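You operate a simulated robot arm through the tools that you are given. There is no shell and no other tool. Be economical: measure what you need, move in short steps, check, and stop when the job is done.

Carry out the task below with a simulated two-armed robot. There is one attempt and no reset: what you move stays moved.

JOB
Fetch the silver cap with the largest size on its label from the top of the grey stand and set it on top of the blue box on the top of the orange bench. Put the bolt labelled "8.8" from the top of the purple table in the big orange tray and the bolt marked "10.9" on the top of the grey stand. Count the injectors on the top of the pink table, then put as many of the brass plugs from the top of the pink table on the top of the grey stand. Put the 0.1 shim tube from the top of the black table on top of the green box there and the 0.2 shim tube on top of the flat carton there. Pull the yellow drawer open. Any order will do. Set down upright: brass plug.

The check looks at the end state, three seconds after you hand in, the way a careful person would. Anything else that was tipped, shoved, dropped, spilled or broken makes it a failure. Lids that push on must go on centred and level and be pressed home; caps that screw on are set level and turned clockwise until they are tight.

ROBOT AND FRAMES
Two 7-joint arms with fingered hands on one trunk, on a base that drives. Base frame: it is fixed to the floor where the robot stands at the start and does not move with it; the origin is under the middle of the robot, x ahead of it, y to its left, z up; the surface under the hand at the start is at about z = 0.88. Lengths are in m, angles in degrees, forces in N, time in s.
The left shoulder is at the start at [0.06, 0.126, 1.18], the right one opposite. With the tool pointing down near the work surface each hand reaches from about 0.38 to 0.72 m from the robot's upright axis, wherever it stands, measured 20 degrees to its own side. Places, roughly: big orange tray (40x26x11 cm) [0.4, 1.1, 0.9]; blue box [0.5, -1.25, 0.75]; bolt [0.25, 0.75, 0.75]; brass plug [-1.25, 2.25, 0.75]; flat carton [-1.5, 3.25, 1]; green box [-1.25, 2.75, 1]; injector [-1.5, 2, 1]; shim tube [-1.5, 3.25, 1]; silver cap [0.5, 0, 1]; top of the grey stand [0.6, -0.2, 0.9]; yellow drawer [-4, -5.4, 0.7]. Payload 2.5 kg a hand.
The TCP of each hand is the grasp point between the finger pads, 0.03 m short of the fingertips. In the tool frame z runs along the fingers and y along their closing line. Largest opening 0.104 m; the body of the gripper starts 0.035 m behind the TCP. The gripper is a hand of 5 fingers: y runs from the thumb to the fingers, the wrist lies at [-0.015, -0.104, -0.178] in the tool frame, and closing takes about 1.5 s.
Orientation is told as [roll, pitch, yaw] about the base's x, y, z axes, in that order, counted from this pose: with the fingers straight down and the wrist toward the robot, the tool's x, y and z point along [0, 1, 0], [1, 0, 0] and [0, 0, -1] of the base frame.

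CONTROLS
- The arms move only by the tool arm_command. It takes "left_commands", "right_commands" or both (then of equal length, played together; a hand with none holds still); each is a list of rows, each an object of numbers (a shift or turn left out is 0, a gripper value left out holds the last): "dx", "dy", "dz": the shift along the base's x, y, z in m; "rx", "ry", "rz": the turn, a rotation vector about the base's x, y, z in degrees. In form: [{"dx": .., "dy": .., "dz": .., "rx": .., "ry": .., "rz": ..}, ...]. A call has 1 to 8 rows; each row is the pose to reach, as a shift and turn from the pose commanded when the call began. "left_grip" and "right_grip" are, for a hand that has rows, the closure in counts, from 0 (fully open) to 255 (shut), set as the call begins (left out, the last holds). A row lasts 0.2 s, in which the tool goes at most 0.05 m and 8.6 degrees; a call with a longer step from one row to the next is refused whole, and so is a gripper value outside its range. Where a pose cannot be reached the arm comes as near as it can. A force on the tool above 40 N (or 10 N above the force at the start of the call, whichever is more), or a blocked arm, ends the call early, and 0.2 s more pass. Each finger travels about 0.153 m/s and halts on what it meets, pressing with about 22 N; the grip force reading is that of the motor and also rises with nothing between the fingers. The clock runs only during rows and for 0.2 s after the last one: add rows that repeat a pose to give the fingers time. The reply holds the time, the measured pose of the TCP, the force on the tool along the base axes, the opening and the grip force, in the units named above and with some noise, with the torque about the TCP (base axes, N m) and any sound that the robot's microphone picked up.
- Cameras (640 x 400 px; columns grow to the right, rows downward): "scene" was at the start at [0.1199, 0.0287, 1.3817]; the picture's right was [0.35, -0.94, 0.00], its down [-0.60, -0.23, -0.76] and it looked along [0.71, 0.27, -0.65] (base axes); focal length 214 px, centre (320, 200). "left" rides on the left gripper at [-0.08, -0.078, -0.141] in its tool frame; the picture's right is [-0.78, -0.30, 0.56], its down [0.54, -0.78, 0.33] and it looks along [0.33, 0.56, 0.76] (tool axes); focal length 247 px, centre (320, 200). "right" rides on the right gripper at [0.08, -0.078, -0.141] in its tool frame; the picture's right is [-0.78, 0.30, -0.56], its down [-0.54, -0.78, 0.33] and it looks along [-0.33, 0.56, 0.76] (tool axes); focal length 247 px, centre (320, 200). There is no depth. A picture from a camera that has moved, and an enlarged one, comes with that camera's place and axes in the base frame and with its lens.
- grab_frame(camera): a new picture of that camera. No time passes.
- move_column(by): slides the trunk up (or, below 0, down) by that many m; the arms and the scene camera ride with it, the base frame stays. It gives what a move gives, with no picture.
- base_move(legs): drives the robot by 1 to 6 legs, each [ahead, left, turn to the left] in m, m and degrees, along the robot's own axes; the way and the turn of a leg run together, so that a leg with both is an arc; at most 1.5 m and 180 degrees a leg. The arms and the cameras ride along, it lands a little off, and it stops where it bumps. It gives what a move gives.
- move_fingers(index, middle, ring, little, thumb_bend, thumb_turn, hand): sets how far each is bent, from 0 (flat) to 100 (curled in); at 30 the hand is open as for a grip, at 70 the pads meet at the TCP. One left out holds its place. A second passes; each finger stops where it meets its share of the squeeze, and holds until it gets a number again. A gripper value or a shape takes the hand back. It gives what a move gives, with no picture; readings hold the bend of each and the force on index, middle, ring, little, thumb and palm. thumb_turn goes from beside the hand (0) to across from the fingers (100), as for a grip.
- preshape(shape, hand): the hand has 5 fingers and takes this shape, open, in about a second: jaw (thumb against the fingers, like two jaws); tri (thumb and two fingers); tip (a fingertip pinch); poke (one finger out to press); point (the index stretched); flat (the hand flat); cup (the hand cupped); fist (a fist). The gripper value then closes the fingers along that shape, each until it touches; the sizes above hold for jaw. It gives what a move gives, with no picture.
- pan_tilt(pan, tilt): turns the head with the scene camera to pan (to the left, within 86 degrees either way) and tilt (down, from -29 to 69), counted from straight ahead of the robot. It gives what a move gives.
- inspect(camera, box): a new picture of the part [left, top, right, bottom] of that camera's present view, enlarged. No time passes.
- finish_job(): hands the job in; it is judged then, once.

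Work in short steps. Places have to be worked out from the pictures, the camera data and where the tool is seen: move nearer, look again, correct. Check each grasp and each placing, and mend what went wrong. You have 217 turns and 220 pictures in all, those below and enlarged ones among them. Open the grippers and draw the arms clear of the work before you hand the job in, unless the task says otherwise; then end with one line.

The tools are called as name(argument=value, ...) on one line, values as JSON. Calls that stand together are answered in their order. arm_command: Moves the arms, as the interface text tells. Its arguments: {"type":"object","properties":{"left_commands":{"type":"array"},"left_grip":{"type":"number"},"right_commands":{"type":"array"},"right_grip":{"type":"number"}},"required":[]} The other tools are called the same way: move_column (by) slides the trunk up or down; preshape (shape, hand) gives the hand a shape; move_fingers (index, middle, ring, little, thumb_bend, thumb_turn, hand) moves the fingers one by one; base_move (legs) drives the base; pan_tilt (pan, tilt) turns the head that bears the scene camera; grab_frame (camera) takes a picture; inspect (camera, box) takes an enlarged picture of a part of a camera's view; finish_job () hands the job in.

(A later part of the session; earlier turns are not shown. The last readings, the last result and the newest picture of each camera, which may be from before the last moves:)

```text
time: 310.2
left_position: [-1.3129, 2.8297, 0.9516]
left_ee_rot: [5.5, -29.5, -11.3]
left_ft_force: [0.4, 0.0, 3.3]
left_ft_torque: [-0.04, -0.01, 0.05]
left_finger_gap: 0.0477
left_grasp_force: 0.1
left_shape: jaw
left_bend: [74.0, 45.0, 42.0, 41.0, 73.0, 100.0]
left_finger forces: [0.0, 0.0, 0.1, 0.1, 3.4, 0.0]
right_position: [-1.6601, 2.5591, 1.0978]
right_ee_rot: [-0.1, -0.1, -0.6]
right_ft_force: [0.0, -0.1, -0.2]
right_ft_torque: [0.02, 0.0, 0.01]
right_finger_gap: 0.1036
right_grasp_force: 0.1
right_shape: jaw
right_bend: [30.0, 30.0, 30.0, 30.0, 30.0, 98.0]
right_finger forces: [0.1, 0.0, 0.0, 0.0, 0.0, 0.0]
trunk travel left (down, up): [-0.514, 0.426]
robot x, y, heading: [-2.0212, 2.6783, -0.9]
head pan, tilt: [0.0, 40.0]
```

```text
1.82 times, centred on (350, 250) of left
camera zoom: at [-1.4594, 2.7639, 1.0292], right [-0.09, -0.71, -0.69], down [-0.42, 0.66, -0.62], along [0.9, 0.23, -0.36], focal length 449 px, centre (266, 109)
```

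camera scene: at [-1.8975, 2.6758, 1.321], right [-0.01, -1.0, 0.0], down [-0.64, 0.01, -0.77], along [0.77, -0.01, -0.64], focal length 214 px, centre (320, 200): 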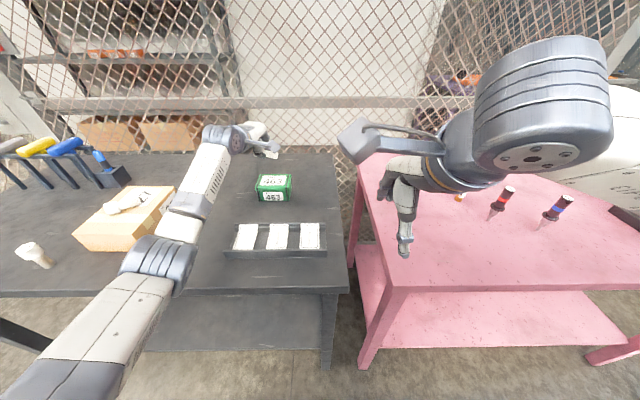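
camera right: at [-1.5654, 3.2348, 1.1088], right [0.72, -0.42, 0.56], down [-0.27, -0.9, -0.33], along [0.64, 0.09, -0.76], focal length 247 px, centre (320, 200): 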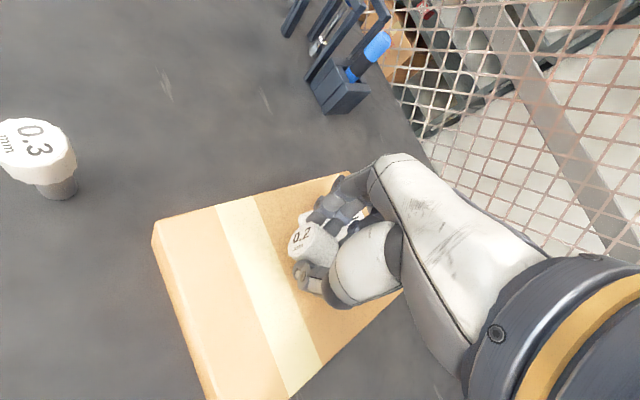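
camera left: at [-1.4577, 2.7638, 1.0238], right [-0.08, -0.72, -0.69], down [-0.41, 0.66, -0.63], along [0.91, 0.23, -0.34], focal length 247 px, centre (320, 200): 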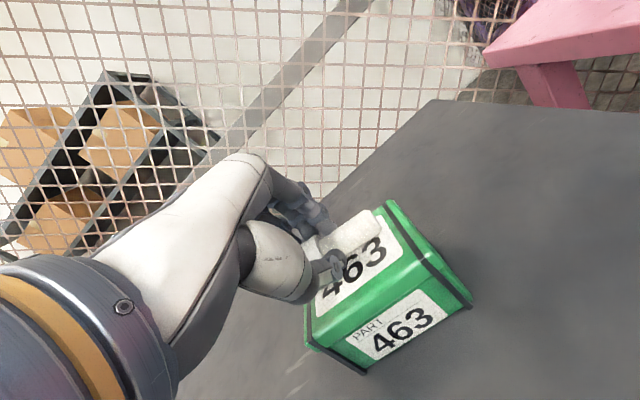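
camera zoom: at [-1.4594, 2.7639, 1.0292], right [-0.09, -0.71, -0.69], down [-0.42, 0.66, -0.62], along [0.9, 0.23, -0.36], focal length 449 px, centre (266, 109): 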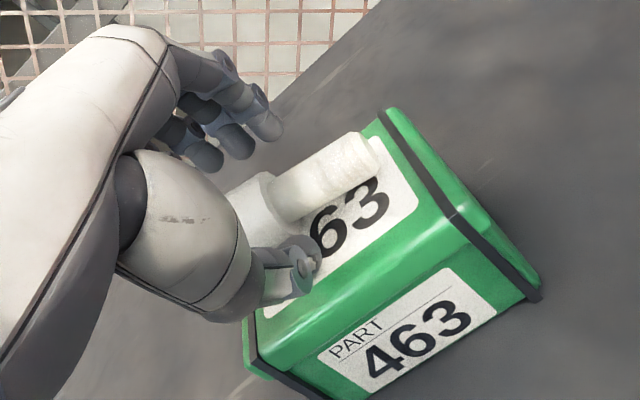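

The tube lies on the box. I withdraw upward and back.

arm_command(left_commands=[{"dz": 0.012, "dx": -0.004}, {"dz": 0.03, "dx": -0.012}, {"dz": 0.06, "dx": -0.03}, {"dz": 0.09, "dx": -0.06}, {"dz": 0.12, "dx": -0.09}, {"dz": 0.13, "dx": -0.13}])

inspect(camera="scene", box=[210, 120, 330, 220])

```text
time: 311.6
left_position: [-1.4415, 2.8294, 1.0822]
left_ee_rot: [5.5, -29.5, -11.3]
left_ft_force: [-0.8, 0.2, 0.4]
left_ft_torque: [0.0, -0.02, -0.03]
left_finger_gap: 0.0509
left_grasp_force: 0.1
left_shape: jaw
left_bend: [74.0, 45.0, 42.0, 41.0, 70.0, 100.0]
left_finger forces: [0.0, 0.0, 0.0, 0.0, 0.1, 0.0]
right_position: [-1.6607, 2.5603, 1.097]
right_ee_rot: [-0.1, -0.1, -0.5]
right_ft_force: [0.3, 0.1, -0.3]
right_ft_torque: [-0.01, -0.03, 0.02]
right_finger_gap: 0.104
right_grasp_force: 0.1
right_shape: jaw
right_bend: [30.0, 30.0, 30.0, 30.0, 30.0, 98.0]
right_finger forces: [0.0, 0.0, 0.0, 0.0, 0.1, 0.0]
trunk travel left (down, up): [-0.514, 0.426]
robot x, y, heading: [-2.0228, 2.678, -1.0]
head pan, tilt: [0.0, 40.0]
```

```text
4.00 times, centred on (270, 170) of scene
camera zoom: at [-1.8979, 2.6758, 1.321], right [-0.01, -1.0, 0.0], down [-0.64, 0.01, -0.77], along [0.77, -0.01, -0.64], focal length 858 px, centre (520, 320)
```

zoom: 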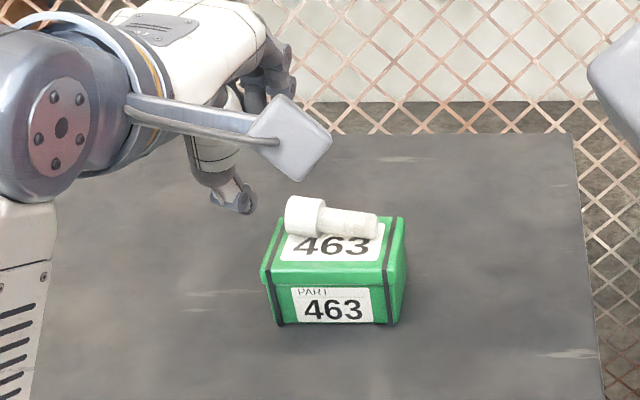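

Both tubes are placed. I level and retract the left arm before driving off to the yellow drawer.

arm_command(left_commands=[{"dx": -0.03, "ry": 7, "dz": 0.01}, {"dx": -0.06, "ry": 14, "dz": 0.02}, {"dx": -0.09, "ry": 21, "dz": 0.03}, {"dx": -0.12, "ry": 28, "dz": 0.03}, {"dx": -0.15, "ry": 29, "dz": 0.03, "rz": 5}, {"dx": -0.18, "ry": 29, "dz": 0.03, "rz": 10}], left_grip=0)

inspect(camera="scene", box=[0, 120, 360, 300])

```text
time: 313.0
left_position: [-1.6211, 2.8306, 1.1138]
left_ee_rot: [2.7, -0.7, -0.2]
left_ft_force: [0.0, -0.1, 0.4]
left_ft_torque: [0.0, 0.03, 0.0]
left_finger_gap: 0.1037
left_grasp_force: 0.1
left_shape: jaw
left_bend: [30.0, 30.0, 30.0, 30.0, 30.0, 98.0]
left_finger forces: [0.1, 0.0, 0.0, 0.0, 0.0, 0.0]
right_position: [-1.6602, 2.5601, 1.0976]
right_ee_rot: [-0.1, -0.1, -0.4]
right_ft_force: [0.7, 0.8, 0.4]
right_ft_torque: [-0.01, -0.03, -0.02]
right_finger_gap: 0.1038
right_grasp_force: 0.1
right_shape: jaw
right_bend: [30.0, 30.0, 30.0, 30.0, 30.0, 98.0]
right_finger forces: [0.1, 0.1, 0.0, 0.0, 0.1, 0.0]
trunk travel left (down, up): [-0.514, 0.426]
robot x, y, heading: [-2.0226, 2.6773, -0.6]
head pan, tilt: [0.0, 40.0]
```

```text
1.78 times, centred on (180, 210) of scene
camera zoom: at [-1.898, 2.6757, 1.321], right [-0.01, -1.0, 0.0], down [-0.64, 0.01, -0.77], along [0.77, -0.01, -0.64], focal length 381 px, centre (569, 182)
```

zoom: 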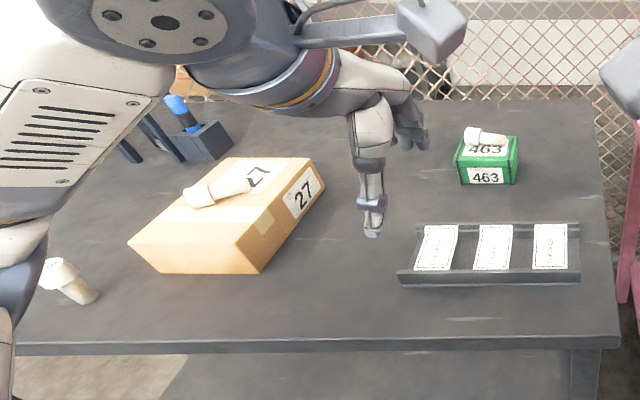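

All fine at the black table. I drive back down the aisle and turn toward the drawer's direction.

base_move(legs=[[-0.23, 0, 0], [0, -1.4, 0], [0, -1.2, 0], [0, 0, -108]])

pan_tilt(pan=0, tilt=12)

grab_frame(camera="scene")

```text
time: 331.5
left_position: [-2.2836, -0.3303, 1.1147]
left_ee_rot: [2.6, -0.8, -108.5]
left_ft_force: [0.4, -0.1, 0.0]
left_ft_torque: [0.0, 0.02, -0.03]
left_finger_gap: 0.104
left_grasp_force: 0.1
left_shape: jaw
left_bend: [30.0, 30.0, 30.0, 30.0, 30.0, 98.0]
left_finger forces: [0.1, 0.0, 0.0, 0.1, 0.1, 0.0]
right_position: [-2.5289, -0.2084, 1.0979]
right_ee_rot: [-0.1, -0.1, -108.7]
right_ft_force: [0.5, -0.4, 0.0]
right_ft_torque: [-0.03, -0.01, 0.02]
right_finger_gap: 0.1038
right_grasp_force: 0.0
right_shape: jaw
right_bend: [30.0, 30.0, 30.0, 30.0, 30.0, 98.0]
right_finger forces: [0.1, 0.0, 0.0, 0.0, 0.1, 0.0]
trunk travel left (down, up): [-0.514, 0.426]
robot x, y, heading: [-2.3029, 0.1015, -108.9]
head pan, tilt: [0.0, 40.0]
```

```text
time: 332.4
left_position: [-2.2822, -0.3317, 1.1138]
left_ee_rot: [2.6, -0.7, -108.5]
left_ft_force: [0.0, -0.5, 0.1]
left_ft_torque: [0.01, 0.0, 0.0]
left_finger_gap: 0.1037
left_grasp_force: 0.0
left_shape: jaw
left_bend: [30.0, 30.0, 30.0, 30.0, 30.0, 98.0]
left_finger forces: [0.1, 0.1, 0.0, 0.0, 0.0, 0.1]
right_position: [-2.5284, -0.2087, 1.0972]
right_ee_rot: [-0.2, -0.1, -108.7]
right_ft_force: [-0.3, -0.8, 0.3]
right_ft_torque: [-0.02, -0.02, -0.01]
right_finger_gap: 0.1037
right_grasp_force: 0.1
right_shape: jaw
right_bend: [30.0, 30.0, 30.0, 30.0, 30.0, 98.0]
right_finger forces: [0.1, 0.1, 0.0, 0.0, 0.0, 0.1]
trunk travel left (down, up): [-0.514, 0.426]
robot x, y, heading: [-2.2988, 0.0971, -109.0]
head pan, tilt: [0.0, 12.0]
```

```text
29 pictures are left
camera scene: at [-2.3445, -0.0288, 1.3654], right [-0.95, 0.33, 0.0], down [0.07, 0.2, -0.98], along [-0.32, -0.92, -0.21], focal length 214 px, centre (320, 200)
```

scene: 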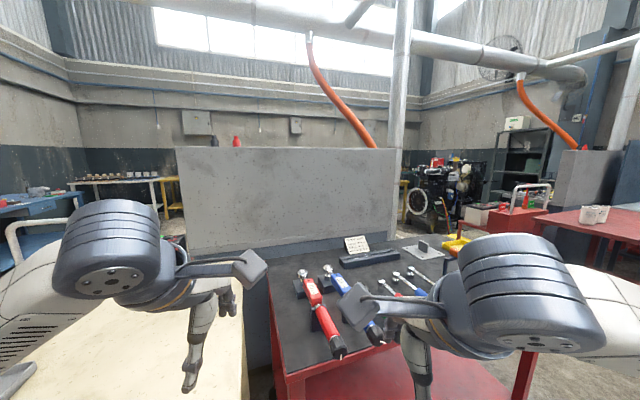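

The drawer lies behind a partition ahead. I look left for the open route.

pan_tilt(pan=55, tilt=15)

grab_frame(camera="scene")

```text
time: 333.6
left_position: [-2.282, -0.3312, 1.1144]
left_ee_rot: [2.6, -0.7, -108.5]
left_ft_force: [0.1, -0.2, 0.0]
left_ft_torque: [0.03, 0.02, 0.0]
left_finger_gap: 0.1038
left_grasp_force: 0.1
left_shape: jaw
left_bend: [30.0, 30.0, 30.0, 30.0, 30.0, 98.0]
left_finger forces: [0.1, 0.1, 0.0, 0.1, 0.0, 0.0]
right_position: [-2.5287, -0.2094, 1.0985]
right_ee_rot: [-0.1, -0.1, -108.8]
right_ft_force: [-0.4, 0.5, -0.2]
right_ft_torque: [-0.02, -0.02, -0.03]
right_finger_gap: 0.1035
right_grasp_force: 0.1
right_shape: jaw
right_bend: [30.0, 30.0, 30.0, 30.0, 30.0, 98.0]
right_finger forces: [0.0, 0.0, 0.0, 0.0, 0.0, 0.0]
trunk travel left (down, up): [-0.514, 0.426]
robot x, y, heading: [-2.3056, 0.0987, -108.9]
head pan, tilt: [55.0, 15.0]
```

```text
28 pictures are left
camera scene: at [-2.2593, -0.0162, 1.3606], right [-0.81, -0.59, 0.0], down [-0.15, 0.21, -0.97], along [0.57, -0.78, -0.26], focal length 214 px, centre (320, 200)
```

scene: 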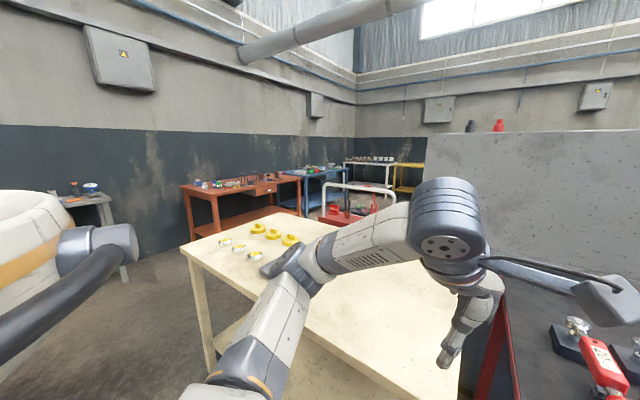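

I check the right-hand route too.

pan_tilt(pan=-45, tilt=18)

grab_frame(camera="scene")

```text
time: 335.4
left_position: [-2.2838, -0.3315, 1.1145]
left_ee_rot: [2.6, -0.8, -108.6]
left_ft_force: [0.4, 0.3, 0.6]
left_ft_torque: [0.01, 0.0, -0.01]
left_finger_gap: 0.1039
left_grasp_force: 0.0
left_shape: jaw
left_bend: [30.0, 30.0, 30.0, 30.0, 30.0, 98.0]
left_finger forces: [0.0, 0.0, 0.1, 0.0, 0.0, 0.1]
right_position: [-2.5282, -0.2087, 1.0978]
right_ee_rot: [-0.2, -0.1, -108.7]
right_ft_force: [-0.1, -0.2, 1.0]
right_ft_torque: [-0.03, -0.02, 0.0]
right_finger_gap: 0.1038
right_grasp_force: 0.1
right_shape: jaw
right_bend: [30.0, 30.0, 30.0, 30.0, 30.0, 98.0]
right_finger forces: [0.0, 0.1, 0.0, 0.1, 0.0, 0.0]
trunk travel left (down, up): [-0.514, 0.426]
robot x, y, heading: [-2.3031, 0.0958, -109.1]
head pan, tilt: [-45.0, 18.0]
```

```text
27 pictures are left
camera scene: at [-2.398, 0.0184, 1.3557], right [-0.44, 0.9, 0.0], down [0.28, 0.14, -0.95], along [-0.85, -0.42, -0.31], focal length 214 px, centre (320, 200)
```

scene: 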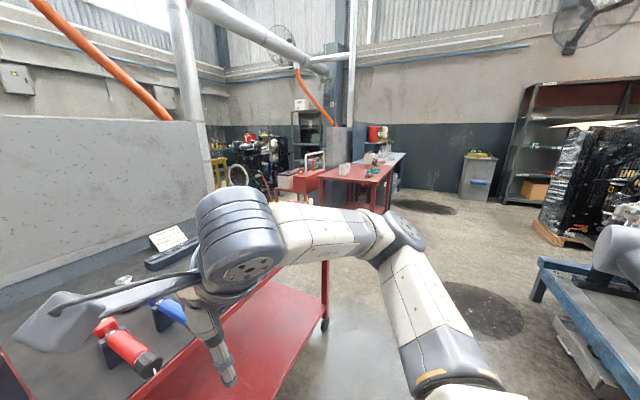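

The right side is open: I can pass between the tool cart (corner ≈(-3.5,-0.48)) and the red table (x≈-4.4). I drive to about (-3.95,0.1) facing −y and look.

base_move(legs=[[0, 0, 19], [0, -0.85, 0], [0, -0.8, 0]])

pan_tilt(pan=0, tilt=18)

grab_frame(camera="scene")

```text
time: 344.9
left_position: [-3.808, -0.3109, 1.1146]
left_ee_rot: [2.6, -0.8, -88.6]
left_ft_force: [0.5, -0.1, -0.2]
left_ft_torque: [0.03, 0.02, 0.04]
left_finger_gap: 0.1035
left_grasp_force: 0.0
left_shape: jaw
left_bend: [30.0, 30.0, 30.0, 30.0, 30.0, 98.0]
left_finger forces: [0.0, 0.0, 0.0, 0.0, 0.1, 0.0]
right_position: [-4.0816, -0.28, 1.0974]
right_ee_rot: [-0.1, -0.1, -88.7]
right_ft_force: [0.4, 0.6, -0.7]
right_ft_torque: [-0.01, 0.01, 0.01]
right_finger_gap: 0.104
right_grasp_force: 0.1
right_shape: jaw
right_bend: [30.0, 30.0, 30.0, 30.0, 30.0, 98.0]
right_finger forces: [0.0, 0.0, 0.0, 0.0, 0.2, 0.0]
trunk travel left (down, up): [-0.514, 0.426]
robot x, y, heading: [-3.9731, 0.0846, -88.6]
head pan, tilt: [-45.0, 18.0]
```

```text
time: 346.1
left_position: [-3.8079, -0.3103, 1.1147]
left_ee_rot: [2.6, -0.8, -88.6]
left_ft_force: [0.1, -0.6, 0.4]
left_ft_torque: [-0.01, 0.02, 0.01]
left_finger_gap: 0.1039
left_grasp_force: 0.1
left_shape: jaw
left_bend: [30.0, 30.0, 30.0, 30.0, 30.0, 98.0]
left_finger forces: [0.0, 0.0, 0.1, 0.0, 0.2, 0.1]
right_position: [-4.0806, -0.2802, 1.0969]
right_ee_rot: [-0.1, -0.2, -88.8]
right_ft_force: [0.0, -0.5, -0.1]
right_ft_torque: [-0.01, 0.02, -0.01]
right_finger_gap: 0.104
right_grasp_force: 0.1
right_shape: jaw
right_bend: [30.0, 30.0, 30.0, 30.0, 30.0, 98.0]
right_finger forces: [0.0, 0.1, 0.1, 0.0, 0.0, 0.0]
trunk travel left (down, up): [-0.514, 0.426]
robot x, y, heading: [-3.9701, 0.0875, -88.8]
head pan, tilt: [0.0, 18.0]
```

```text
26 pictures are left
camera scene: at [-3.9699, -0.0476, 1.3557], right [-1.0, -0.02, 0.0], down [0.0, 0.31, -0.95], along [0.02, -0.95, -0.31], focal length 214 px, centre (320, 200)
```

scene: 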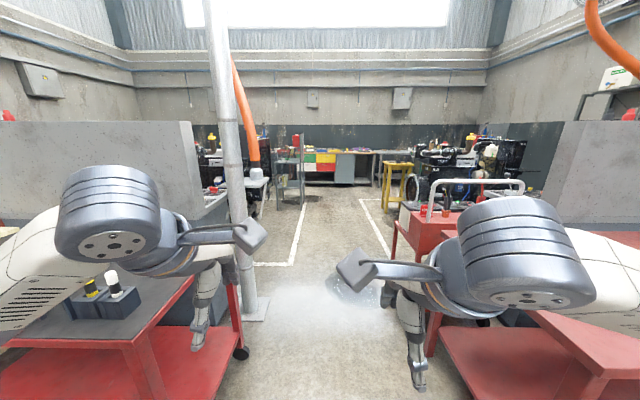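

A clear lane leads straight to a cabinet with coloured drawers. I drive down it to about y=-3.9.

base_move(legs=[[1.3, -0.05, -1], [1.4, 0, 0], [1.3, 0, 0]])

pan_tilt(pan=0, tilt=28)

grab_frame(camera="scene")

```text
time: 363.6
left_position: [-3.8928, -4.035, 1.1185]
left_ee_rot: [3.2, -1.4, -89.3]
left_ft_force: [0.0, -0.6, -0.3]
left_ft_torque: [0.0, 0.03, -0.01]
left_finger_gap: 0.1037
left_grasp_force: 0.0
left_shape: jaw
left_bend: [30.0, 30.0, 30.0, 30.0, 30.0, 98.0]
left_finger forces: [0.0, 0.0, 0.1, 0.0, 0.0, 0.0]
right_position: [-4.1647, -4.001, 1.099]
right_ee_rot: [0.5, -0.5, -89.5]
right_ft_force: [0.5, -0.7, -0.2]
right_ft_torque: [-0.01, 0.03, 0.01]
right_finger_gap: 0.1038
right_grasp_force: 0.1
right_shape: jaw
right_bend: [30.0, 30.0, 30.0, 30.0, 30.0, 98.0]
right_finger forces: [0.1, 0.1, 0.0, 0.0, 0.0, 0.1]
trunk travel left (down, up): [-0.514, 0.426]
robot x, y, heading: [-4.0401, -3.6421, -89.8]
head pan, tilt: [0.0, 18.0]
stopped in leg 3: the robot was blocked; the commanded pose is now the measured one
```

```text
time: 364.4
left_position: [-3.8932, -4.0353, 1.1189]
left_ee_rot: [3.2, -1.3, -89.4]
left_ft_force: [-0.7, 0.3, -1.2]
left_ft_torque: [0.01, 0.02, 0.0]
left_finger_gap: 0.104
left_grasp_force: 0.1
left_shape: jaw
left_bend: [30.0, 30.0, 30.0, 30.0, 30.0, 98.0]
left_finger forces: [0.0, 0.1, 0.0, 0.0, 0.0, 0.0]
right_position: [-4.1654, -4.0004, 1.0988]
right_ee_rot: [0.6, -0.6, -89.6]
right_ft_force: [-0.1, -0.4, 0.4]
right_ft_torque: [-0.02, -0.03, 0.0]
right_finger_gap: 0.1041
right_grasp_force: 0.1
right_shape: jaw
right_bend: [30.0, 30.0, 30.0, 30.0, 30.0, 98.0]
right_finger forces: [0.1, 0.0, 0.1, 0.1, 0.0, 0.1]
trunk travel left (down, up): [-0.514, 0.426]
robot x, y, heading: [-4.0439, -3.6443, -90.1]
head pan, tilt: [0.0, 28.0]
```

```text
25 pictures are left
camera scene: at [-4.0545, -3.7658, 1.3404], right [-1.0, 0.0, -0.01], down [0.01, 0.46, -0.89], along [0.01, -0.89, -0.46], focal length 214 px, centre (320, 200)
```

scene: 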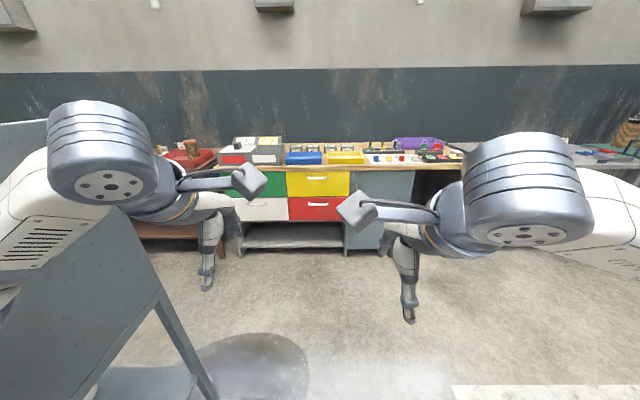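

I was stopped by a grey stand brushing my left side. I back off 10 cm, shift 0.2 m right, and then approach the drawers.

base_move(legs=[[-0.1, 0, 0], [0, -0.2, 0], [0.9, 0, 0]])

grab_frame(camera="scene")

```text
time: 371.0
left_position: [-4.062, -4.8283, 1.1142]
left_ee_rot: [2.6, -0.8, -88.1]
left_ft_force: [0.0, 0.7, 0.0]
left_ft_torque: [0.01, 0.01, -0.01]
left_finger_gap: 0.1037
left_grasp_force: 0.0
left_shape: jaw
left_bend: [30.0, 30.0, 30.0, 30.0, 30.0, 98.0]
left_finger forces: [0.0, 0.0, 0.0, 0.0, 0.0, 0.0]
right_position: [-4.3365, -4.7989, 1.0966]
right_ee_rot: [0.0, -0.1, -88.4]
right_ft_force: [-1.2, 0.9, -0.7]
right_ft_torque: [-0.04, 0.02, 0.0]
right_finger_gap: 0.1042
right_grasp_force: 0.0
right_shape: jaw
right_bend: [30.0, 30.0, 30.0, 30.0, 30.0, 98.0]
right_finger forces: [0.0, 0.0, 0.1, 0.0, 0.0, 0.0]
trunk travel left (down, up): [-0.514, 0.426]
robot x, y, heading: [-4.2263, -4.4313, -88.6]
head pan, tilt: [0.0, 28.0]
```

```text
24 pictures are left
camera scene: at [-4.2259, -4.5648, 1.3395], right [-1.0, -0.02, 0.0], down [-0.01, 0.47, -0.88], along [0.02, -0.88, -0.47], focal length 214 px, centre (320, 200)
```

scene: 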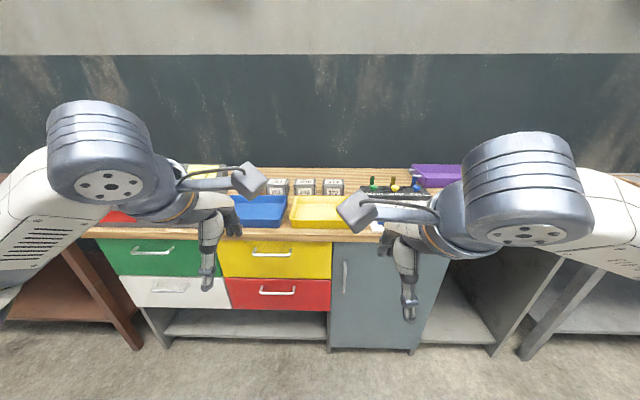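

The drawer handle triangulates to about (-4.03,-5.165,0.79). I move 10 cm closer and lower the trunk 0.3 m, so a horizontal left hand can take the bar.

base_move(legs=[[0.1, 0, 0]])

move_column(by=-0.28)

arm_command(left_commands=[{"rx": -8.4, "dy": 0.01}, {"rx": -16.8, "dy": 0.02}, {"rx": -25.2, "dy": 0.03}, {"rx": -33.6, "dy": 0.03}, {"rx": -42, "dy": 0.03}, {"rx": -50.4, "dy": 0.02}, {"rx": -58.8, "dy": 0.01}, {"rx": -67, "dy": 0.0}])

```text
time: 372.1
left_position: [-4.0577, -4.9301, 1.1156]
left_ee_rot: [2.6, -0.7, -88.1]
left_ft_force: [0.6, -0.3, -0.5]
left_ft_torque: [0.02, -0.02, -0.02]
left_finger_gap: 0.1038
left_grasp_force: 0.0
left_shape: jaw
left_bend: [30.0, 30.0, 30.0, 30.0, 30.0, 98.0]
left_finger forces: [0.0, 0.1, 0.0, 0.1, 0.1, 0.0]
right_position: [-4.3327, -4.9027, 1.097]
right_ee_rot: [0.0, -0.2, -88.3]
right_ft_force: [-1.2, -0.4, -0.2]
right_ft_torque: [0.03, 0.0, 0.01]
right_finger_gap: 0.1037
right_grasp_force: 0.0
right_shape: jaw
right_bend: [30.0, 30.0, 30.0, 30.0, 30.0, 98.0]
right_finger forces: [0.1, 0.0, 0.1, 0.1, 0.0, 0.0]
trunk travel left (down, up): [-0.514, 0.426]
robot x, y, heading: [-4.2284, -4.5309, -88.8]
head pan, tilt: [0.0, 28.0]
```

```text
time: 375.0
left_position: [-4.0602, -4.9297, 0.8354]
left_ee_rot: [2.6, -1.0, -88.2]
left_ft_force: [0.3, 0.3, -0.2]
left_ft_torque: [-0.02, -0.02, -0.01]
left_finger_gap: 0.1036
left_grasp_force: 0.1
left_shape: jaw
left_bend: [30.0, 30.0, 30.0, 30.0, 30.0, 98.0]
left_finger forces: [0.0, 0.0, 0.0, 0.0, 0.0, 0.0]
right_position: [-4.3335, -4.9021, 0.8183]
right_ee_rot: [-0.1, -0.1, -88.3]
right_ft_force: [0.1, 0.6, 0.2]
right_ft_torque: [-0.02, -0.01, -0.01]
right_finger_gap: 0.1038
right_grasp_force: 0.0
right_shape: jaw
right_bend: [30.0, 30.0, 30.0, 30.0, 30.0, 98.0]
right_finger forces: [0.0, 0.0, 0.0, 0.0, 0.1, 0.1]
trunk travel left (down, up): [-0.234, 0.706]
robot x, y, heading: [-4.2246, -4.5321, -88.5]
head pan, tilt: [0.0, 28.0]
```

```text
time: 376.8
left_position: [-4.0668, -4.9862, 0.8093]
left_ee_rot: [-2.1, -67.7, -85.1]
left_ft_force: [-0.1, 0.1, -0.7]
left_ft_torque: [0.0, 0.0, -0.02]
left_finger_gap: 0.1038
left_grasp_force: 0.1
left_shape: jaw
left_bend: [30.0, 30.0, 30.0, 30.0, 30.0, 98.0]
left_finger forces: [0.0, 0.0, 0.0, 0.0, 0.0, 0.0]
left hand out of reach, approached as far as the arm can: row 3, 4, 5, 6, 7, 8
right_position: [-4.3323, -4.9016, 0.8182]
right_ee_rot: [0.0, -0.1, -88.3]
right_ft_force: [0.1, 0.0, -0.2]
right_ft_torque: [0.0, 0.0, 0.01]
right_finger_gap: 0.1036
right_grasp_force: 0.1
right_shape: jaw
right_bend: [30.0, 30.0, 30.0, 30.0, 30.0, 98.0]
right_finger forces: [0.0, 0.1, 0.0, 0.0, 0.0, 0.0]
trunk travel left (down, up): [-0.234, 0.706]
robot x, y, heading: [-4.2297, -4.5341, -88.5]
head pan, tilt: [0.0, 28.0]
```

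The hand is nearly horizontal; being too close limits it. I back the base 0.12 m and finish the rotation.

base_move(legs=[[-0.12, 0, 0]])

arm_command(left_commands=[{"rx": -7, "dy": -0.02}, {"rx": -14, "dy": -0.04}, {"rx": -20, "dy": -0.06}, {"rx": -20, "dy": -0.06}], left_grip=70)

grab_frame(camera="left")

pan_tilt(pan=15, tilt=40)

grab_frame(camera="scene")

```text
time: 378.0
left_position: [-4.0713, -4.866, 0.8097]
left_ee_rot: [-1.9, -67.8, -85.0]
left_ft_force: [0.5, 0.0, 0.5]
left_ft_torque: [0.0, 0.0, -0.01]
left_finger_gap: 0.1043
left_grasp_force: 0.0
left_shape: jaw
left_bend: [30.0, 30.0, 30.0, 30.0, 30.0, 98.0]
left_finger forces: [0.0, 0.1, 0.0, 0.0, 0.1, 0.0]
right_position: [-4.3359, -4.7797, 0.8182]
right_ee_rot: [-0.1, -0.1, -88.3]
right_ft_force: [0.6, -0.8, 0.0]
right_ft_torque: [0.04, -0.02, 0.0]
right_finger_gap: 0.1039
right_grasp_force: 0.1
right_shape: jaw
right_bend: [30.0, 30.0, 30.0, 30.0, 30.0, 98.0]
right_finger forces: [0.0, 0.0, 0.0, 0.0, 0.0, 0.1]
trunk travel left (down, up): [-0.234, 0.706]
robot x, y, heading: [-4.2323, -4.4098, -88.3]
head pan, tilt: [0.0, 28.0]
```

```text
time: 379.0
left_position: [-4.0706, -4.9244, 0.8091]
left_ee_rot: [-38.9, -87.2, -48.5]
left_ft_force: [0.3, -0.9, -0.2]
left_ft_torque: [-0.02, 0.02, 0.03]
left_finger_gap: 0.0758
left_grasp_force: 0.1
left_shape: jaw
left_bend: [27.0, 36.0, 33.0, 34.0, 56.0, 99.0]
left_finger forces: [0.0, 0.0, 0.1, 0.1, 0.1, 0.1]
right_position: [-4.3355, -4.7806, 0.818]
right_ee_rot: [0.0, -0.1, -88.3]
right_ft_force: [0.4, -0.1, 0.5]
right_ft_torque: [0.01, -0.03, -0.01]
right_finger_gap: 0.1036
right_grasp_force: 0.1
right_shape: jaw
right_bend: [30.0, 30.0, 30.0, 30.0, 30.0, 98.0]
right_finger forces: [0.0, 0.0, 0.1, 0.0, 0.1, 0.1]
trunk travel left (down, up): [-0.234, 0.706]
robot x, y, heading: [-4.2274, -4.4181, -88.6]
head pan, tilt: [0.0, 28.0]
```

```text
23 pictures are left
camera left: at [-4.1582, -4.7855, 0.7395], right [-0.76, -0.58, -0.29], down [0.52, -0.28, -0.8], along [0.39, -0.76, 0.52], focal length 247 px, centre (320, 200)
```

left: 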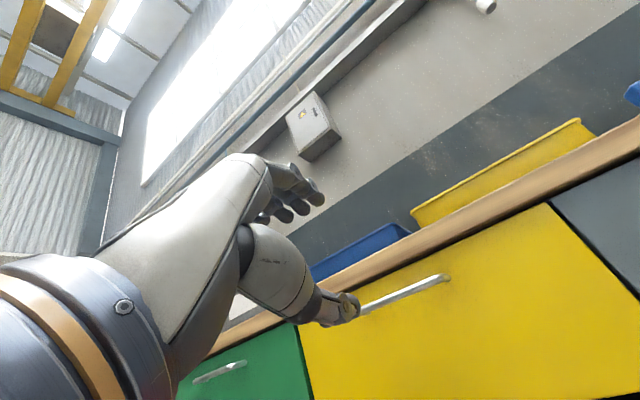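

```text
time: 379.8
left_position: [-4.0695, -4.9247, 0.8096]
left_ee_rot: [-38.6, -87.3, -48.9]
left_ft_force: [-0.2, -0.3, -0.2]
left_ft_torque: [0.0, 0.0, 0.03]
left_finger_gap: 0.0758
left_grasp_force: 0.1
left_shape: jaw
left_bend: [27.0, 36.0, 33.0, 34.0, 56.0, 99.0]
left_finger forces: [0.0, 0.0, 0.1, 0.0, 0.1, 0.0]
right_position: [-4.3346, -4.7796, 0.8179]
right_ee_rot: [0.0, -0.1, -88.3]
right_ft_force: [0.0, 0.1, 0.4]
right_ft_torque: [0.0, 0.0, -0.01]
right_finger_gap: 0.1037
right_grasp_force: 0.1
right_shape: jaw
right_bend: [30.0, 30.0, 30.0, 30.0, 30.0, 98.0]
right_finger forces: [0.0, 0.0, 0.0, 0.0, 0.0, 0.0]
trunk travel left (down, up): [-0.234, 0.706]
robot x, y, heading: [-4.2279, -4.4166, -88.6]
head pan, tilt: [15.0, 40.0]
```

```text
22 pictures are left
camera scene: at [-4.2046, -4.5358, 1.041], right [-0.96, -0.28, 0.0], down [-0.18, 0.62, -0.77], along [0.22, -0.74, -0.64], focal length 214 px, centre (320, 200)
```

scene: 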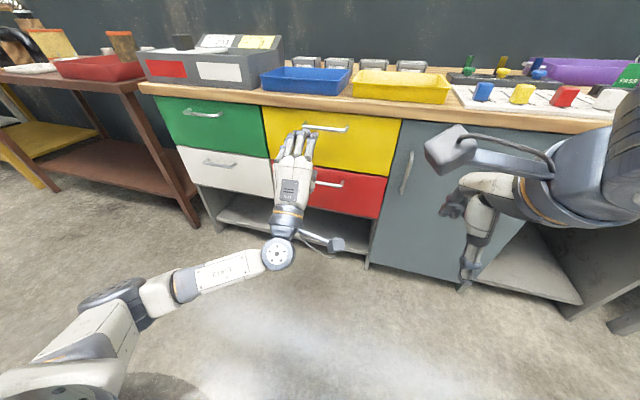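

The bar runs from about (-4.097,-5.193) to (-3.952,-5.193) at z≈0.779. I align the left hand's height and drive 0.12 m forward.

arm_command(left_commands=[{"dx": 0.018, "dz": -0.015}, {"dx": 0.034, "dz": -0.03}, {"dx": 0.034, "dz": -0.03}])

base_move(legs=[[0.12, 0, 0]])

grab_frame(camera="left")

```text
time: 380.6
left_position: [-4.0371, -4.9232, 0.7796]
left_ee_rot: [-38.2, -87.2, -49.2]
left_ft_force: [0.6, -0.5, 0.9]
left_ft_torque: [-0.01, -0.01, 0.05]
left_finger_gap: 0.0758
left_grasp_force: 0.0
left_shape: jaw
left_bend: [27.0, 36.0, 33.0, 34.0, 56.0, 99.0]
left_finger forces: [0.0, 0.1, 0.0, 0.1, 0.0, 0.0]
right_position: [-4.3351, -4.7803, 0.8179]
right_ee_rot: [0.0, -0.2, -88.3]
right_ft_force: [-0.3, 0.7, 1.3]
right_ft_torque: [-0.02, -0.02, -0.02]
right_finger_gap: 0.1038
right_grasp_force: 0.1
right_shape: jaw
right_bend: [30.0, 30.0, 30.0, 30.0, 30.0, 98.0]
right_finger forces: [0.1, 0.0, 0.1, 0.0, 0.0, 0.0]
trunk travel left (down, up): [-0.234, 0.706]
robot x, y, heading: [-4.2305, -4.4157, -88.5]
head pan, tilt: [15.0, 40.0]
```

```text
time: 381.8
left_position: [-4.0355, -5.043, 0.78]
left_ee_rot: [-38.7, -87.2, -48.7]
left_ft_force: [-0.4, 0.4, 0.5]
left_ft_torque: [-0.03, 0.0, -0.01]
left_finger_gap: 0.0755
left_grasp_force: 0.2
left_shape: jaw
left_bend: [27.0, 36.0, 33.0, 34.0, 56.0, 99.0]
left_finger forces: [0.0, 0.0, 0.0, 0.0, 0.1, 0.0]
right_position: [-4.333, -4.8992, 0.8176]
right_ee_rot: [0.0, -0.1, -88.4]
right_ft_force: [0.6, 0.3, 0.6]
right_ft_torque: [0.02, 0.01, 0.0]
right_finger_gap: 0.1037
right_grasp_force: 0.1
right_shape: jaw
right_bend: [30.0, 30.0, 30.0, 30.0, 30.0, 98.0]
right_finger forces: [0.1, 0.1, 0.0, 0.0, 0.1, 0.0]
trunk travel left (down, up): [-0.234, 0.706]
robot x, y, heading: [-4.2296, -4.533, -88.8]
head pan, tilt: [15.0, 40.0]
```

```text
21 pictures are left
camera left: at [-4.1231, -4.904, 0.71], right [-0.76, -0.58, -0.29], down [0.52, -0.28, -0.8], along [0.38, -0.77, 0.52], focal length 247 px, centre (320, 200)
```

left: 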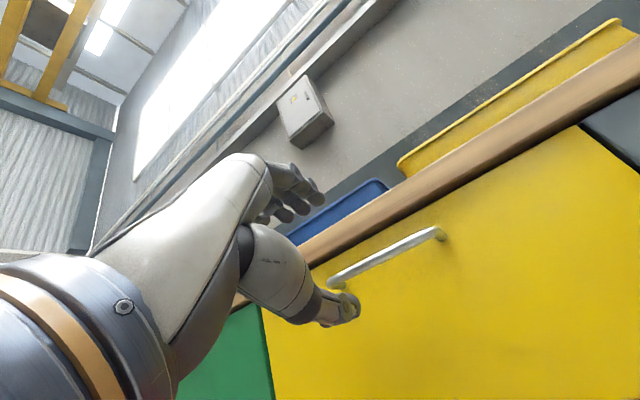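

Bar mid at (-4.038,-5.193,0.783), with the counter lip only ~3 cm above. I preset the fingers narrowly (58, thumb 50), go 5 mm lower, and advance most of the way.

move_fingers(hand="left", index=58, middle=58, ring=58, little=58, thumb_bend=50, thumb_turn=100)

arm_command(left_commands=[{"dy": -0.03, "dz": -0.005}, {"dy": -0.06, "dz": -0.005}, {"dy": -0.085, "dz": -0.005}, {"dy": -0.1, "dz": -0.005}])

grab_frame(camera="left")

inspect(camera="scene", box=[260, 80, 400, 190])

```text
time: 382.8
left_position: [-4.0358, -5.0428, 0.7788]
left_ee_rot: [-38.8, -87.2, -48.7]
left_ft_force: [-0.7, 0.1, 0.4]
left_ft_torque: [-0.01, -0.04, -0.01]
left_finger_gap: 0.0434
left_grasp_force: 0.1
left_shape: fingers
left_bend: [57.0, 57.0, 57.0, 57.0, 50.0, 100.0]
left_finger forces: [0.1, 0.0, 0.0, 0.0, 0.1, 0.0]
right_position: [-4.3322, -4.8984, 0.8171]
right_ee_rot: [0.0, -0.1, -88.5]
right_ft_force: [0.0, -0.5, 0.3]
right_ft_torque: [-0.02, 0.02, -0.03]
right_finger_gap: 0.1039
right_grasp_force: 0.0
right_shape: jaw
right_bend: [30.0, 30.0, 30.0, 30.0, 30.0, 98.0]
right_finger forces: [0.1, 0.0, 0.0, 0.0, 0.0, 0.0]
trunk travel left (down, up): [-0.234, 0.706]
robot x, y, heading: [-4.2274, -4.5281, -88.7]
head pan, tilt: [15.0, 40.0]
```

```text
time: 383.8
left_position: [-4.0361, -5.1449, 0.7737]
left_ee_rot: [-38.5, -87.2, -48.9]
left_ft_force: [-0.5, 0.1, 0.8]
left_ft_torque: [-0.01, 0.03, -0.03]
left_finger_gap: 0.0429
left_grasp_force: 0.1
left_shape: fingers
left_bend: [57.0, 57.0, 57.0, 57.0, 50.0, 100.0]
left_finger forces: [0.1, 0.1, 0.1, 0.0, 0.1, 0.1]
right_position: [-4.3331, -4.8984, 0.8179]
right_ee_rot: [0.1, -0.1, -88.5]
right_ft_force: [0.4, 0.1, 0.3]
right_ft_torque: [-0.02, 0.0, 0.01]
right_finger_gap: 0.1039
right_grasp_force: 0.1
right_shape: jaw
right_bend: [30.0, 30.0, 30.0, 30.0, 30.0, 98.0]
right_finger forces: [0.0, 0.0, 0.1, 0.0, 0.0, 0.0]
trunk travel left (down, up): [-0.234, 0.706]
robot x, y, heading: [-4.2283, -4.5312, -88.7]
head pan, tilt: [15.0, 40.0]
```

```text
20 pictures are left
camera left: at [-4.1234, -5.0059, 0.7045], right [-0.76, -0.58, -0.29], down [0.52, -0.28, -0.8], along [0.38, -0.77, 0.52], focal length 247 px, centre (320, 200)
```

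left: 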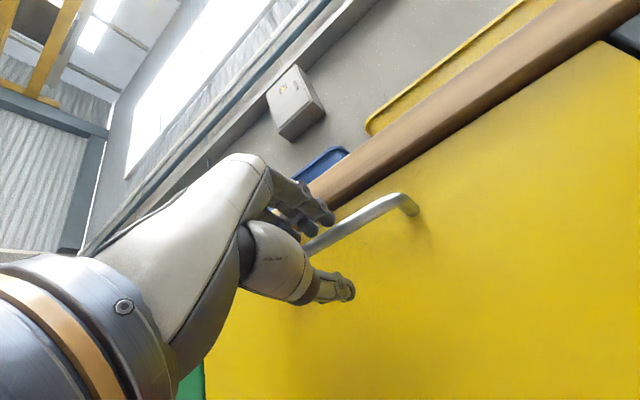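

```text
3.64 times, centred on (330, 135) of scene
camera zoom: at [-4.2021, -4.6552, 1.041], right [-0.96, -0.28, 0.0], down [-0.18, 0.62, -0.77], along [0.21, -0.74, -0.64], focal length 780 px, centre (284, 436)
```

zoom: 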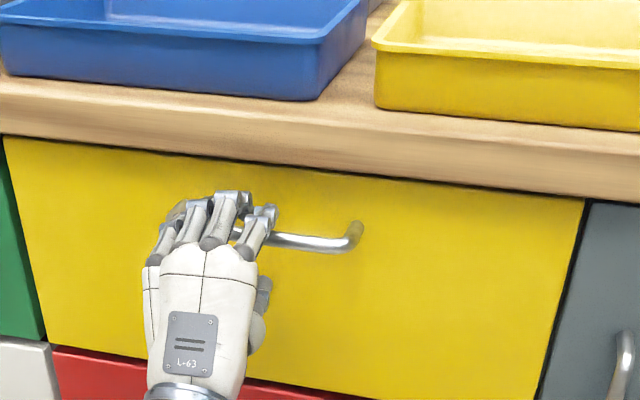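

The bar enters between fingers and thumb. I advance 3.5 cm more and close.

arm_command(left_commands=[{"dy": -0.015}, {"dy": -0.028}, {"dy": -0.035}, {"dy": -0.038}])

inspect(camera="left", box=[240, 140, 440, 320])

```text
time: 384.6
left_position: [-4.0346, -5.1709, 0.7807]
left_ee_rot: [-61.5, -87.7, -26.0]
left_ft_force: [0.1, 21.7, -0.5]
left_ft_torque: [-0.44, -0.05, -0.11]
left_finger_gap: 0.0374
left_grasp_force: 10.9
left_shape: fingers
left_bend: [61.0, 58.0, 57.0, 57.0, 50.0, 100.0]
left_finger forces: [18.2, 3.0, 0.0, 0.0, 0.0, 0.1]
right_position: [-4.3322, -4.8965, 0.8184]
right_ee_rot: [0.1, -0.2, -88.3]
right_ft_force: [-0.6, 1.1, 0.6]
right_ft_torque: [-0.04, -0.01, 0.0]
right_finger_gap: 0.1037
right_grasp_force: 0.1
right_shape: jaw
right_bend: [30.0, 30.0, 30.0, 30.0, 30.0, 98.0]
right_finger forces: [0.0, 0.0, 0.0, 0.1, 0.0, 0.0]
trunk travel left (down, up): [-0.234, 0.706]
robot x, y, heading: [-4.2271, -4.5335, -88.8]
head pan, tilt: [15.0, 40.0]
stopped in row 3 (left hand): the force on the tool passed its limit at 51 N (the readings are from after the stop); the commanded pose is now the measured one
```

```text
2.22 times, centred on (340, 230) of left
camera zoom: at [-4.1233, -5.0334, 0.7083], right [-0.76, -0.58, -0.28], down [0.52, -0.3, -0.8], along [0.39, -0.76, 0.53], focal length 549 px, centre (276, 133)
```

zoom: 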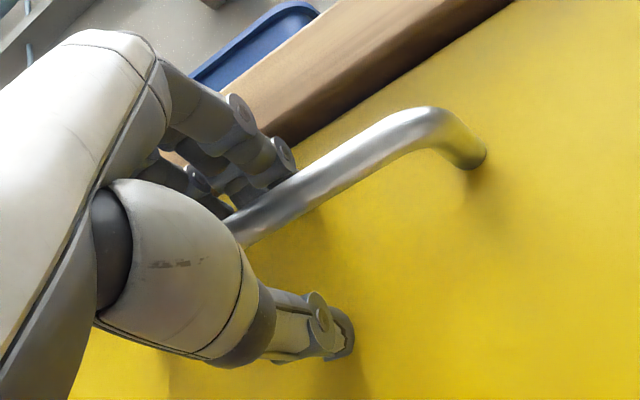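

The index presses on the bar. I back off 6 mm, raise 5 mm, and close fingers and thumb on it.

arm_command(left_commands=[{"dy": 0.006, "dz": 0.003}, {"dy": 0.006, "dz": 0.006}])

move_fingers(hand="left", index=85, middle=85, ring=85, little=85, thumb_bend=85)

inspect(camera="left", box=[240, 140, 440, 320])

```text
time: 385.2
left_position: [-4.0354, -5.1684, 0.784]
left_ee_rot: [-51.0, -87.6, -36.5]
left_ft_force: [-0.4, -0.6, 0.1]
left_ft_torque: [-0.06, 0.01, -0.02]
left_finger_gap: 0.0426
left_grasp_force: 0.0
left_shape: fingers
left_bend: [57.0, 57.0, 57.0, 57.0, 50.0, 100.0]
left_finger forces: [0.1, 0.0, 0.1, 0.0, 0.1, 0.0]
right_position: [-4.333, -4.8987, 0.8197]
right_ee_rot: [0.0, -0.1, -88.4]
right_ft_force: [0.2, 0.7, -0.2]
right_ft_torque: [-0.03, -0.02, -0.01]
right_finger_gap: 0.1038
right_grasp_force: 0.0
right_shape: jaw
right_bend: [30.0, 30.0, 30.0, 30.0, 30.0, 98.0]
right_finger forces: [0.0, 0.0, 0.0, 0.0, 0.0, 0.0]
trunk travel left (down, up): [-0.234, 0.706]
robot x, y, heading: [-4.2297, -4.5301, -88.6]
head pan, tilt: [15.0, 40.0]
```

```text
time: 386.2
left_position: [-4.0351, -5.1673, 0.7869]
left_ee_rot: [-58.8, -87.8, -28.6]
left_ft_force: [5.9, -1.8, 11.3]
left_ft_torque: [0.06, -0.74, -0.2]
left_finger_gap: 0.0
left_grasp_force: 15.2
left_shape: fingers
left_bend: [79.0, 79.0, 77.0, 75.0, 75.0, 100.0]
left_finger forces: [0.0, 6.8, 6.4, 10.5, 7.3, 0.0]
right_position: [-4.3326, -4.8982, 0.8179]
right_ee_rot: [-0.1, -0.3, -88.5]
right_ft_force: [0.0, -0.2, 0.5]
right_ft_torque: [-0.03, 0.02, -0.01]
right_finger_gap: 0.1036
right_grasp_force: 0.0
right_shape: jaw
right_bend: [30.0, 30.0, 30.0, 30.0, 30.0, 98.0]
right_finger forces: [0.1, 0.0, 0.0, 0.0, 0.0, 0.1]
trunk travel left (down, up): [-0.234, 0.706]
robot x, y, heading: [-4.222, -4.533, -88.6]
head pan, tilt: [15.0, 40.0]
```

```text
2.22 times, centred on (340, 230) of left
camera zoom: at [-4.1225, -5.029, 0.7149], right [-0.76, -0.59, -0.28], down [0.52, -0.29, -0.8], along [0.39, -0.76, 0.53], focal length 549 px, centre (276, 133)
```

zoom: 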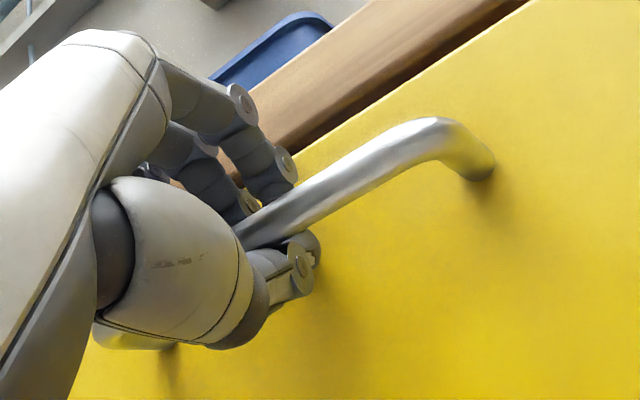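

The fingers wrap over the bar with the thumb below. I pull by driving the base backward.

base_move(legs=[[-0.15, 0, 0]])

grab_frame(camera="scene")

```text
time: 387.6
left_position: [-4.0364, -5.0172, 0.785]
left_ee_rot: [-58.4, -87.6, -28.8]
left_ft_force: [14.0, 1.1, 9.5]
left_ft_torque: [0.14, -0.73, -0.31]
left_finger_gap: 0.0
left_grasp_force: 26.0
left_shape: fingers
left_bend: [81.0, 79.0, 77.0, 75.0, 77.0, 100.0]
left_finger forces: [0.0, 7.1, 5.9, 9.9, 29.1, 0.0]
right_position: [-4.3356, -4.7492, 0.818]
right_ee_rot: [-0.1, -0.2, -88.2]
right_ft_force: [-0.1, 0.0, -0.3]
right_ft_torque: [-0.04, -0.06, -0.04]
right_finger_gap: 0.1038
right_grasp_force: 0.1
right_shape: jaw
right_bend: [30.0, 30.0, 30.0, 30.0, 30.0, 98.0]
right_finger forces: [0.0, 0.0, 0.0, 0.0, 0.0, 0.0]
trunk travel left (down, up): [-0.234, 0.706]
robot x, y, heading: [-4.2293, -4.3832, -88.5]
head pan, tilt: [15.0, 40.0]
```

```text
16 pictures are left
camera scene: at [-4.2048, -4.5045, 1.0411], right [-0.96, -0.28, 0.0], down [-0.18, 0.62, -0.77], along [0.22, -0.74, -0.64], focal length 214 px, centre (320, 200)
```

scene: 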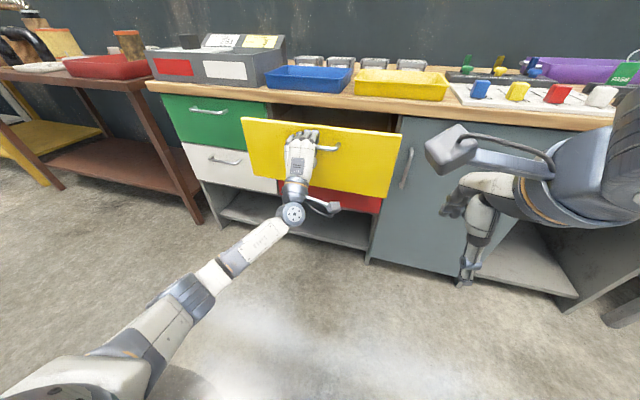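

The drawer is opening smoothly (15 cm). I pull another 12 cm.

base_move(legs=[[-0.12, 0, 0]])

move_fingers(hand="left", index=45, middle=45, ring=45, little=45, thumb_bend=35)

inspect(camera="left", box=[220, 120, 460, 340])

```text
time: 388.8
left_position: [-4.0352, -4.8991, 0.786]
left_ee_rot: [-61.3, -87.4, -25.6]
left_ft_force: [19.1, 1.5, 4.6]
left_ft_torque: [0.11, -0.69, -0.3]
left_finger_gap: 0.0002
left_grasp_force: 30.3
left_shape: fingers
left_bend: [84.0, 79.0, 77.0, 75.0, 77.0, 100.0]
left_finger forces: [0.0, 9.5, 6.4, 9.9, 35.0, 0.0]
right_position: [-4.3385, -4.63, 0.8169]
right_ee_rot: [-0.1, -0.1, -88.3]
right_ft_force: [-0.9, -1.0, 0.3]
right_ft_torque: [0.01, -0.02, 0.01]
right_finger_gap: 0.1038
right_grasp_force: 0.1
right_shape: jaw
right_bend: [30.0, 30.0, 30.0, 30.0, 30.0, 98.0]
right_finger forces: [0.0, 0.0, 0.0, 0.0, 0.1, 0.1]
trunk travel left (down, up): [-0.234, 0.706]
robot x, y, heading: [-4.2347, -4.266, -88.7]
head pan, tilt: [15.0, 40.0]
```

```text
time: 389.8
left_position: [-4.037, -4.899, 0.7847]
left_ee_rot: [-60.1, -87.6, -26.7]
left_ft_force: [0.6, -0.1, 0.1]
left_ft_torque: [-0.01, -0.01, -0.02]
left_finger_gap: 0.0775
left_grasp_force: 0.0
left_shape: fingers
left_bend: [45.0, 45.0, 45.0, 45.0, 35.0, 98.0]
left_finger forces: [0.0, 0.1, 0.0, 0.0, 0.1, 0.0]
right_position: [-4.3395, -4.6307, 0.8184]
right_ee_rot: [0.1, -0.1, -88.2]
right_ft_force: [0.9, -0.1, -0.7]
right_ft_torque: [0.03, -0.05, 0.0]
right_finger_gap: 0.104
right_grasp_force: 0.0
right_shape: jaw
right_bend: [30.0, 30.0, 30.0, 30.0, 30.0, 98.0]
right_finger forces: [0.1, 0.0, 0.1, 0.0, 0.0, 0.1]
trunk travel left (down, up): [-0.234, 0.706]
robot x, y, heading: [-4.2344, -4.261, -88.7]
head pan, tilt: [15.0, 40.0]
```

```text
1.82 times, centred on (340, 230) of left
camera zoom: at [-4.1265, -4.7615, 0.7143], right [-0.76, -0.59, -0.28], down [0.52, -0.29, -0.8], along [0.4, -0.75, 0.53], focal length 449 px, centre (284, 146)
```

zoom: 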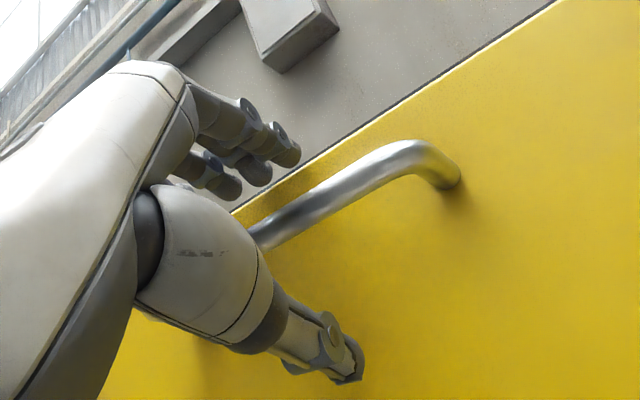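

The hand is open and clear of the bar. I back straight off and look.

base_move(legs=[[-0.25, 0, 0]])

grab_frame(camera="scene")

```text
time: 391.6
left_position: [-4.0452, -4.6489, 0.7854]
left_ee_rot: [-59.7, -87.6, -27.4]
left_ft_force: [-0.8, -0.7, 0.8]
left_ft_torque: [0.06, -0.01, -0.02]
left_finger_gap: 0.0773
left_grasp_force: 0.1
left_shape: fingers
left_bend: [45.0, 45.0, 45.0, 45.0, 35.0, 98.0]
left_finger forces: [0.0, 0.0, 0.0, 0.0, 0.0, 0.0]
right_position: [-4.3463, -4.3801, 0.8165]
right_ee_rot: [-0.1, 0.0, -88.5]
right_ft_force: [-0.6, 0.1, 0.5]
right_ft_torque: [-0.02, 0.0, -0.01]
right_finger_gap: 0.1037
right_grasp_force: 0.2
right_shape: jaw
right_bend: [30.0, 30.0, 30.0, 30.0, 30.0, 98.0]
right_finger forces: [0.0, 0.0, 0.0, 0.0, 0.1, 0.0]
trunk travel left (down, up): [-0.234, 0.706]
robot x, y, heading: [-4.2365, -4.0118, -89.0]
head pan, tilt: [15.0, 40.0]
```

```text
14 pictures are left
camera scene: at [-4.2142, -4.1347, 1.041], right [-0.96, -0.28, 0.0], down [-0.18, 0.62, -0.77], along [0.21, -0.74, -0.64], focal length 214 px, centre (320, 200)
```

scene: 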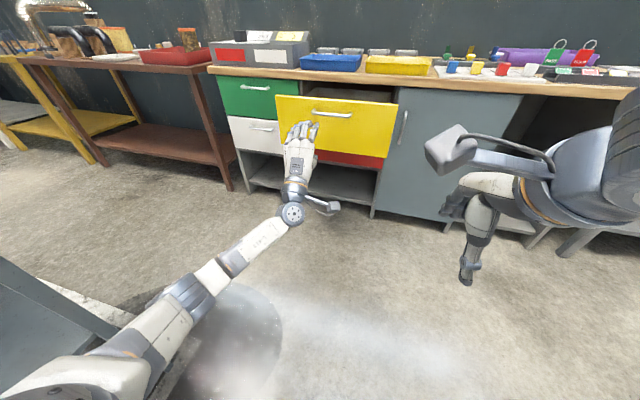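

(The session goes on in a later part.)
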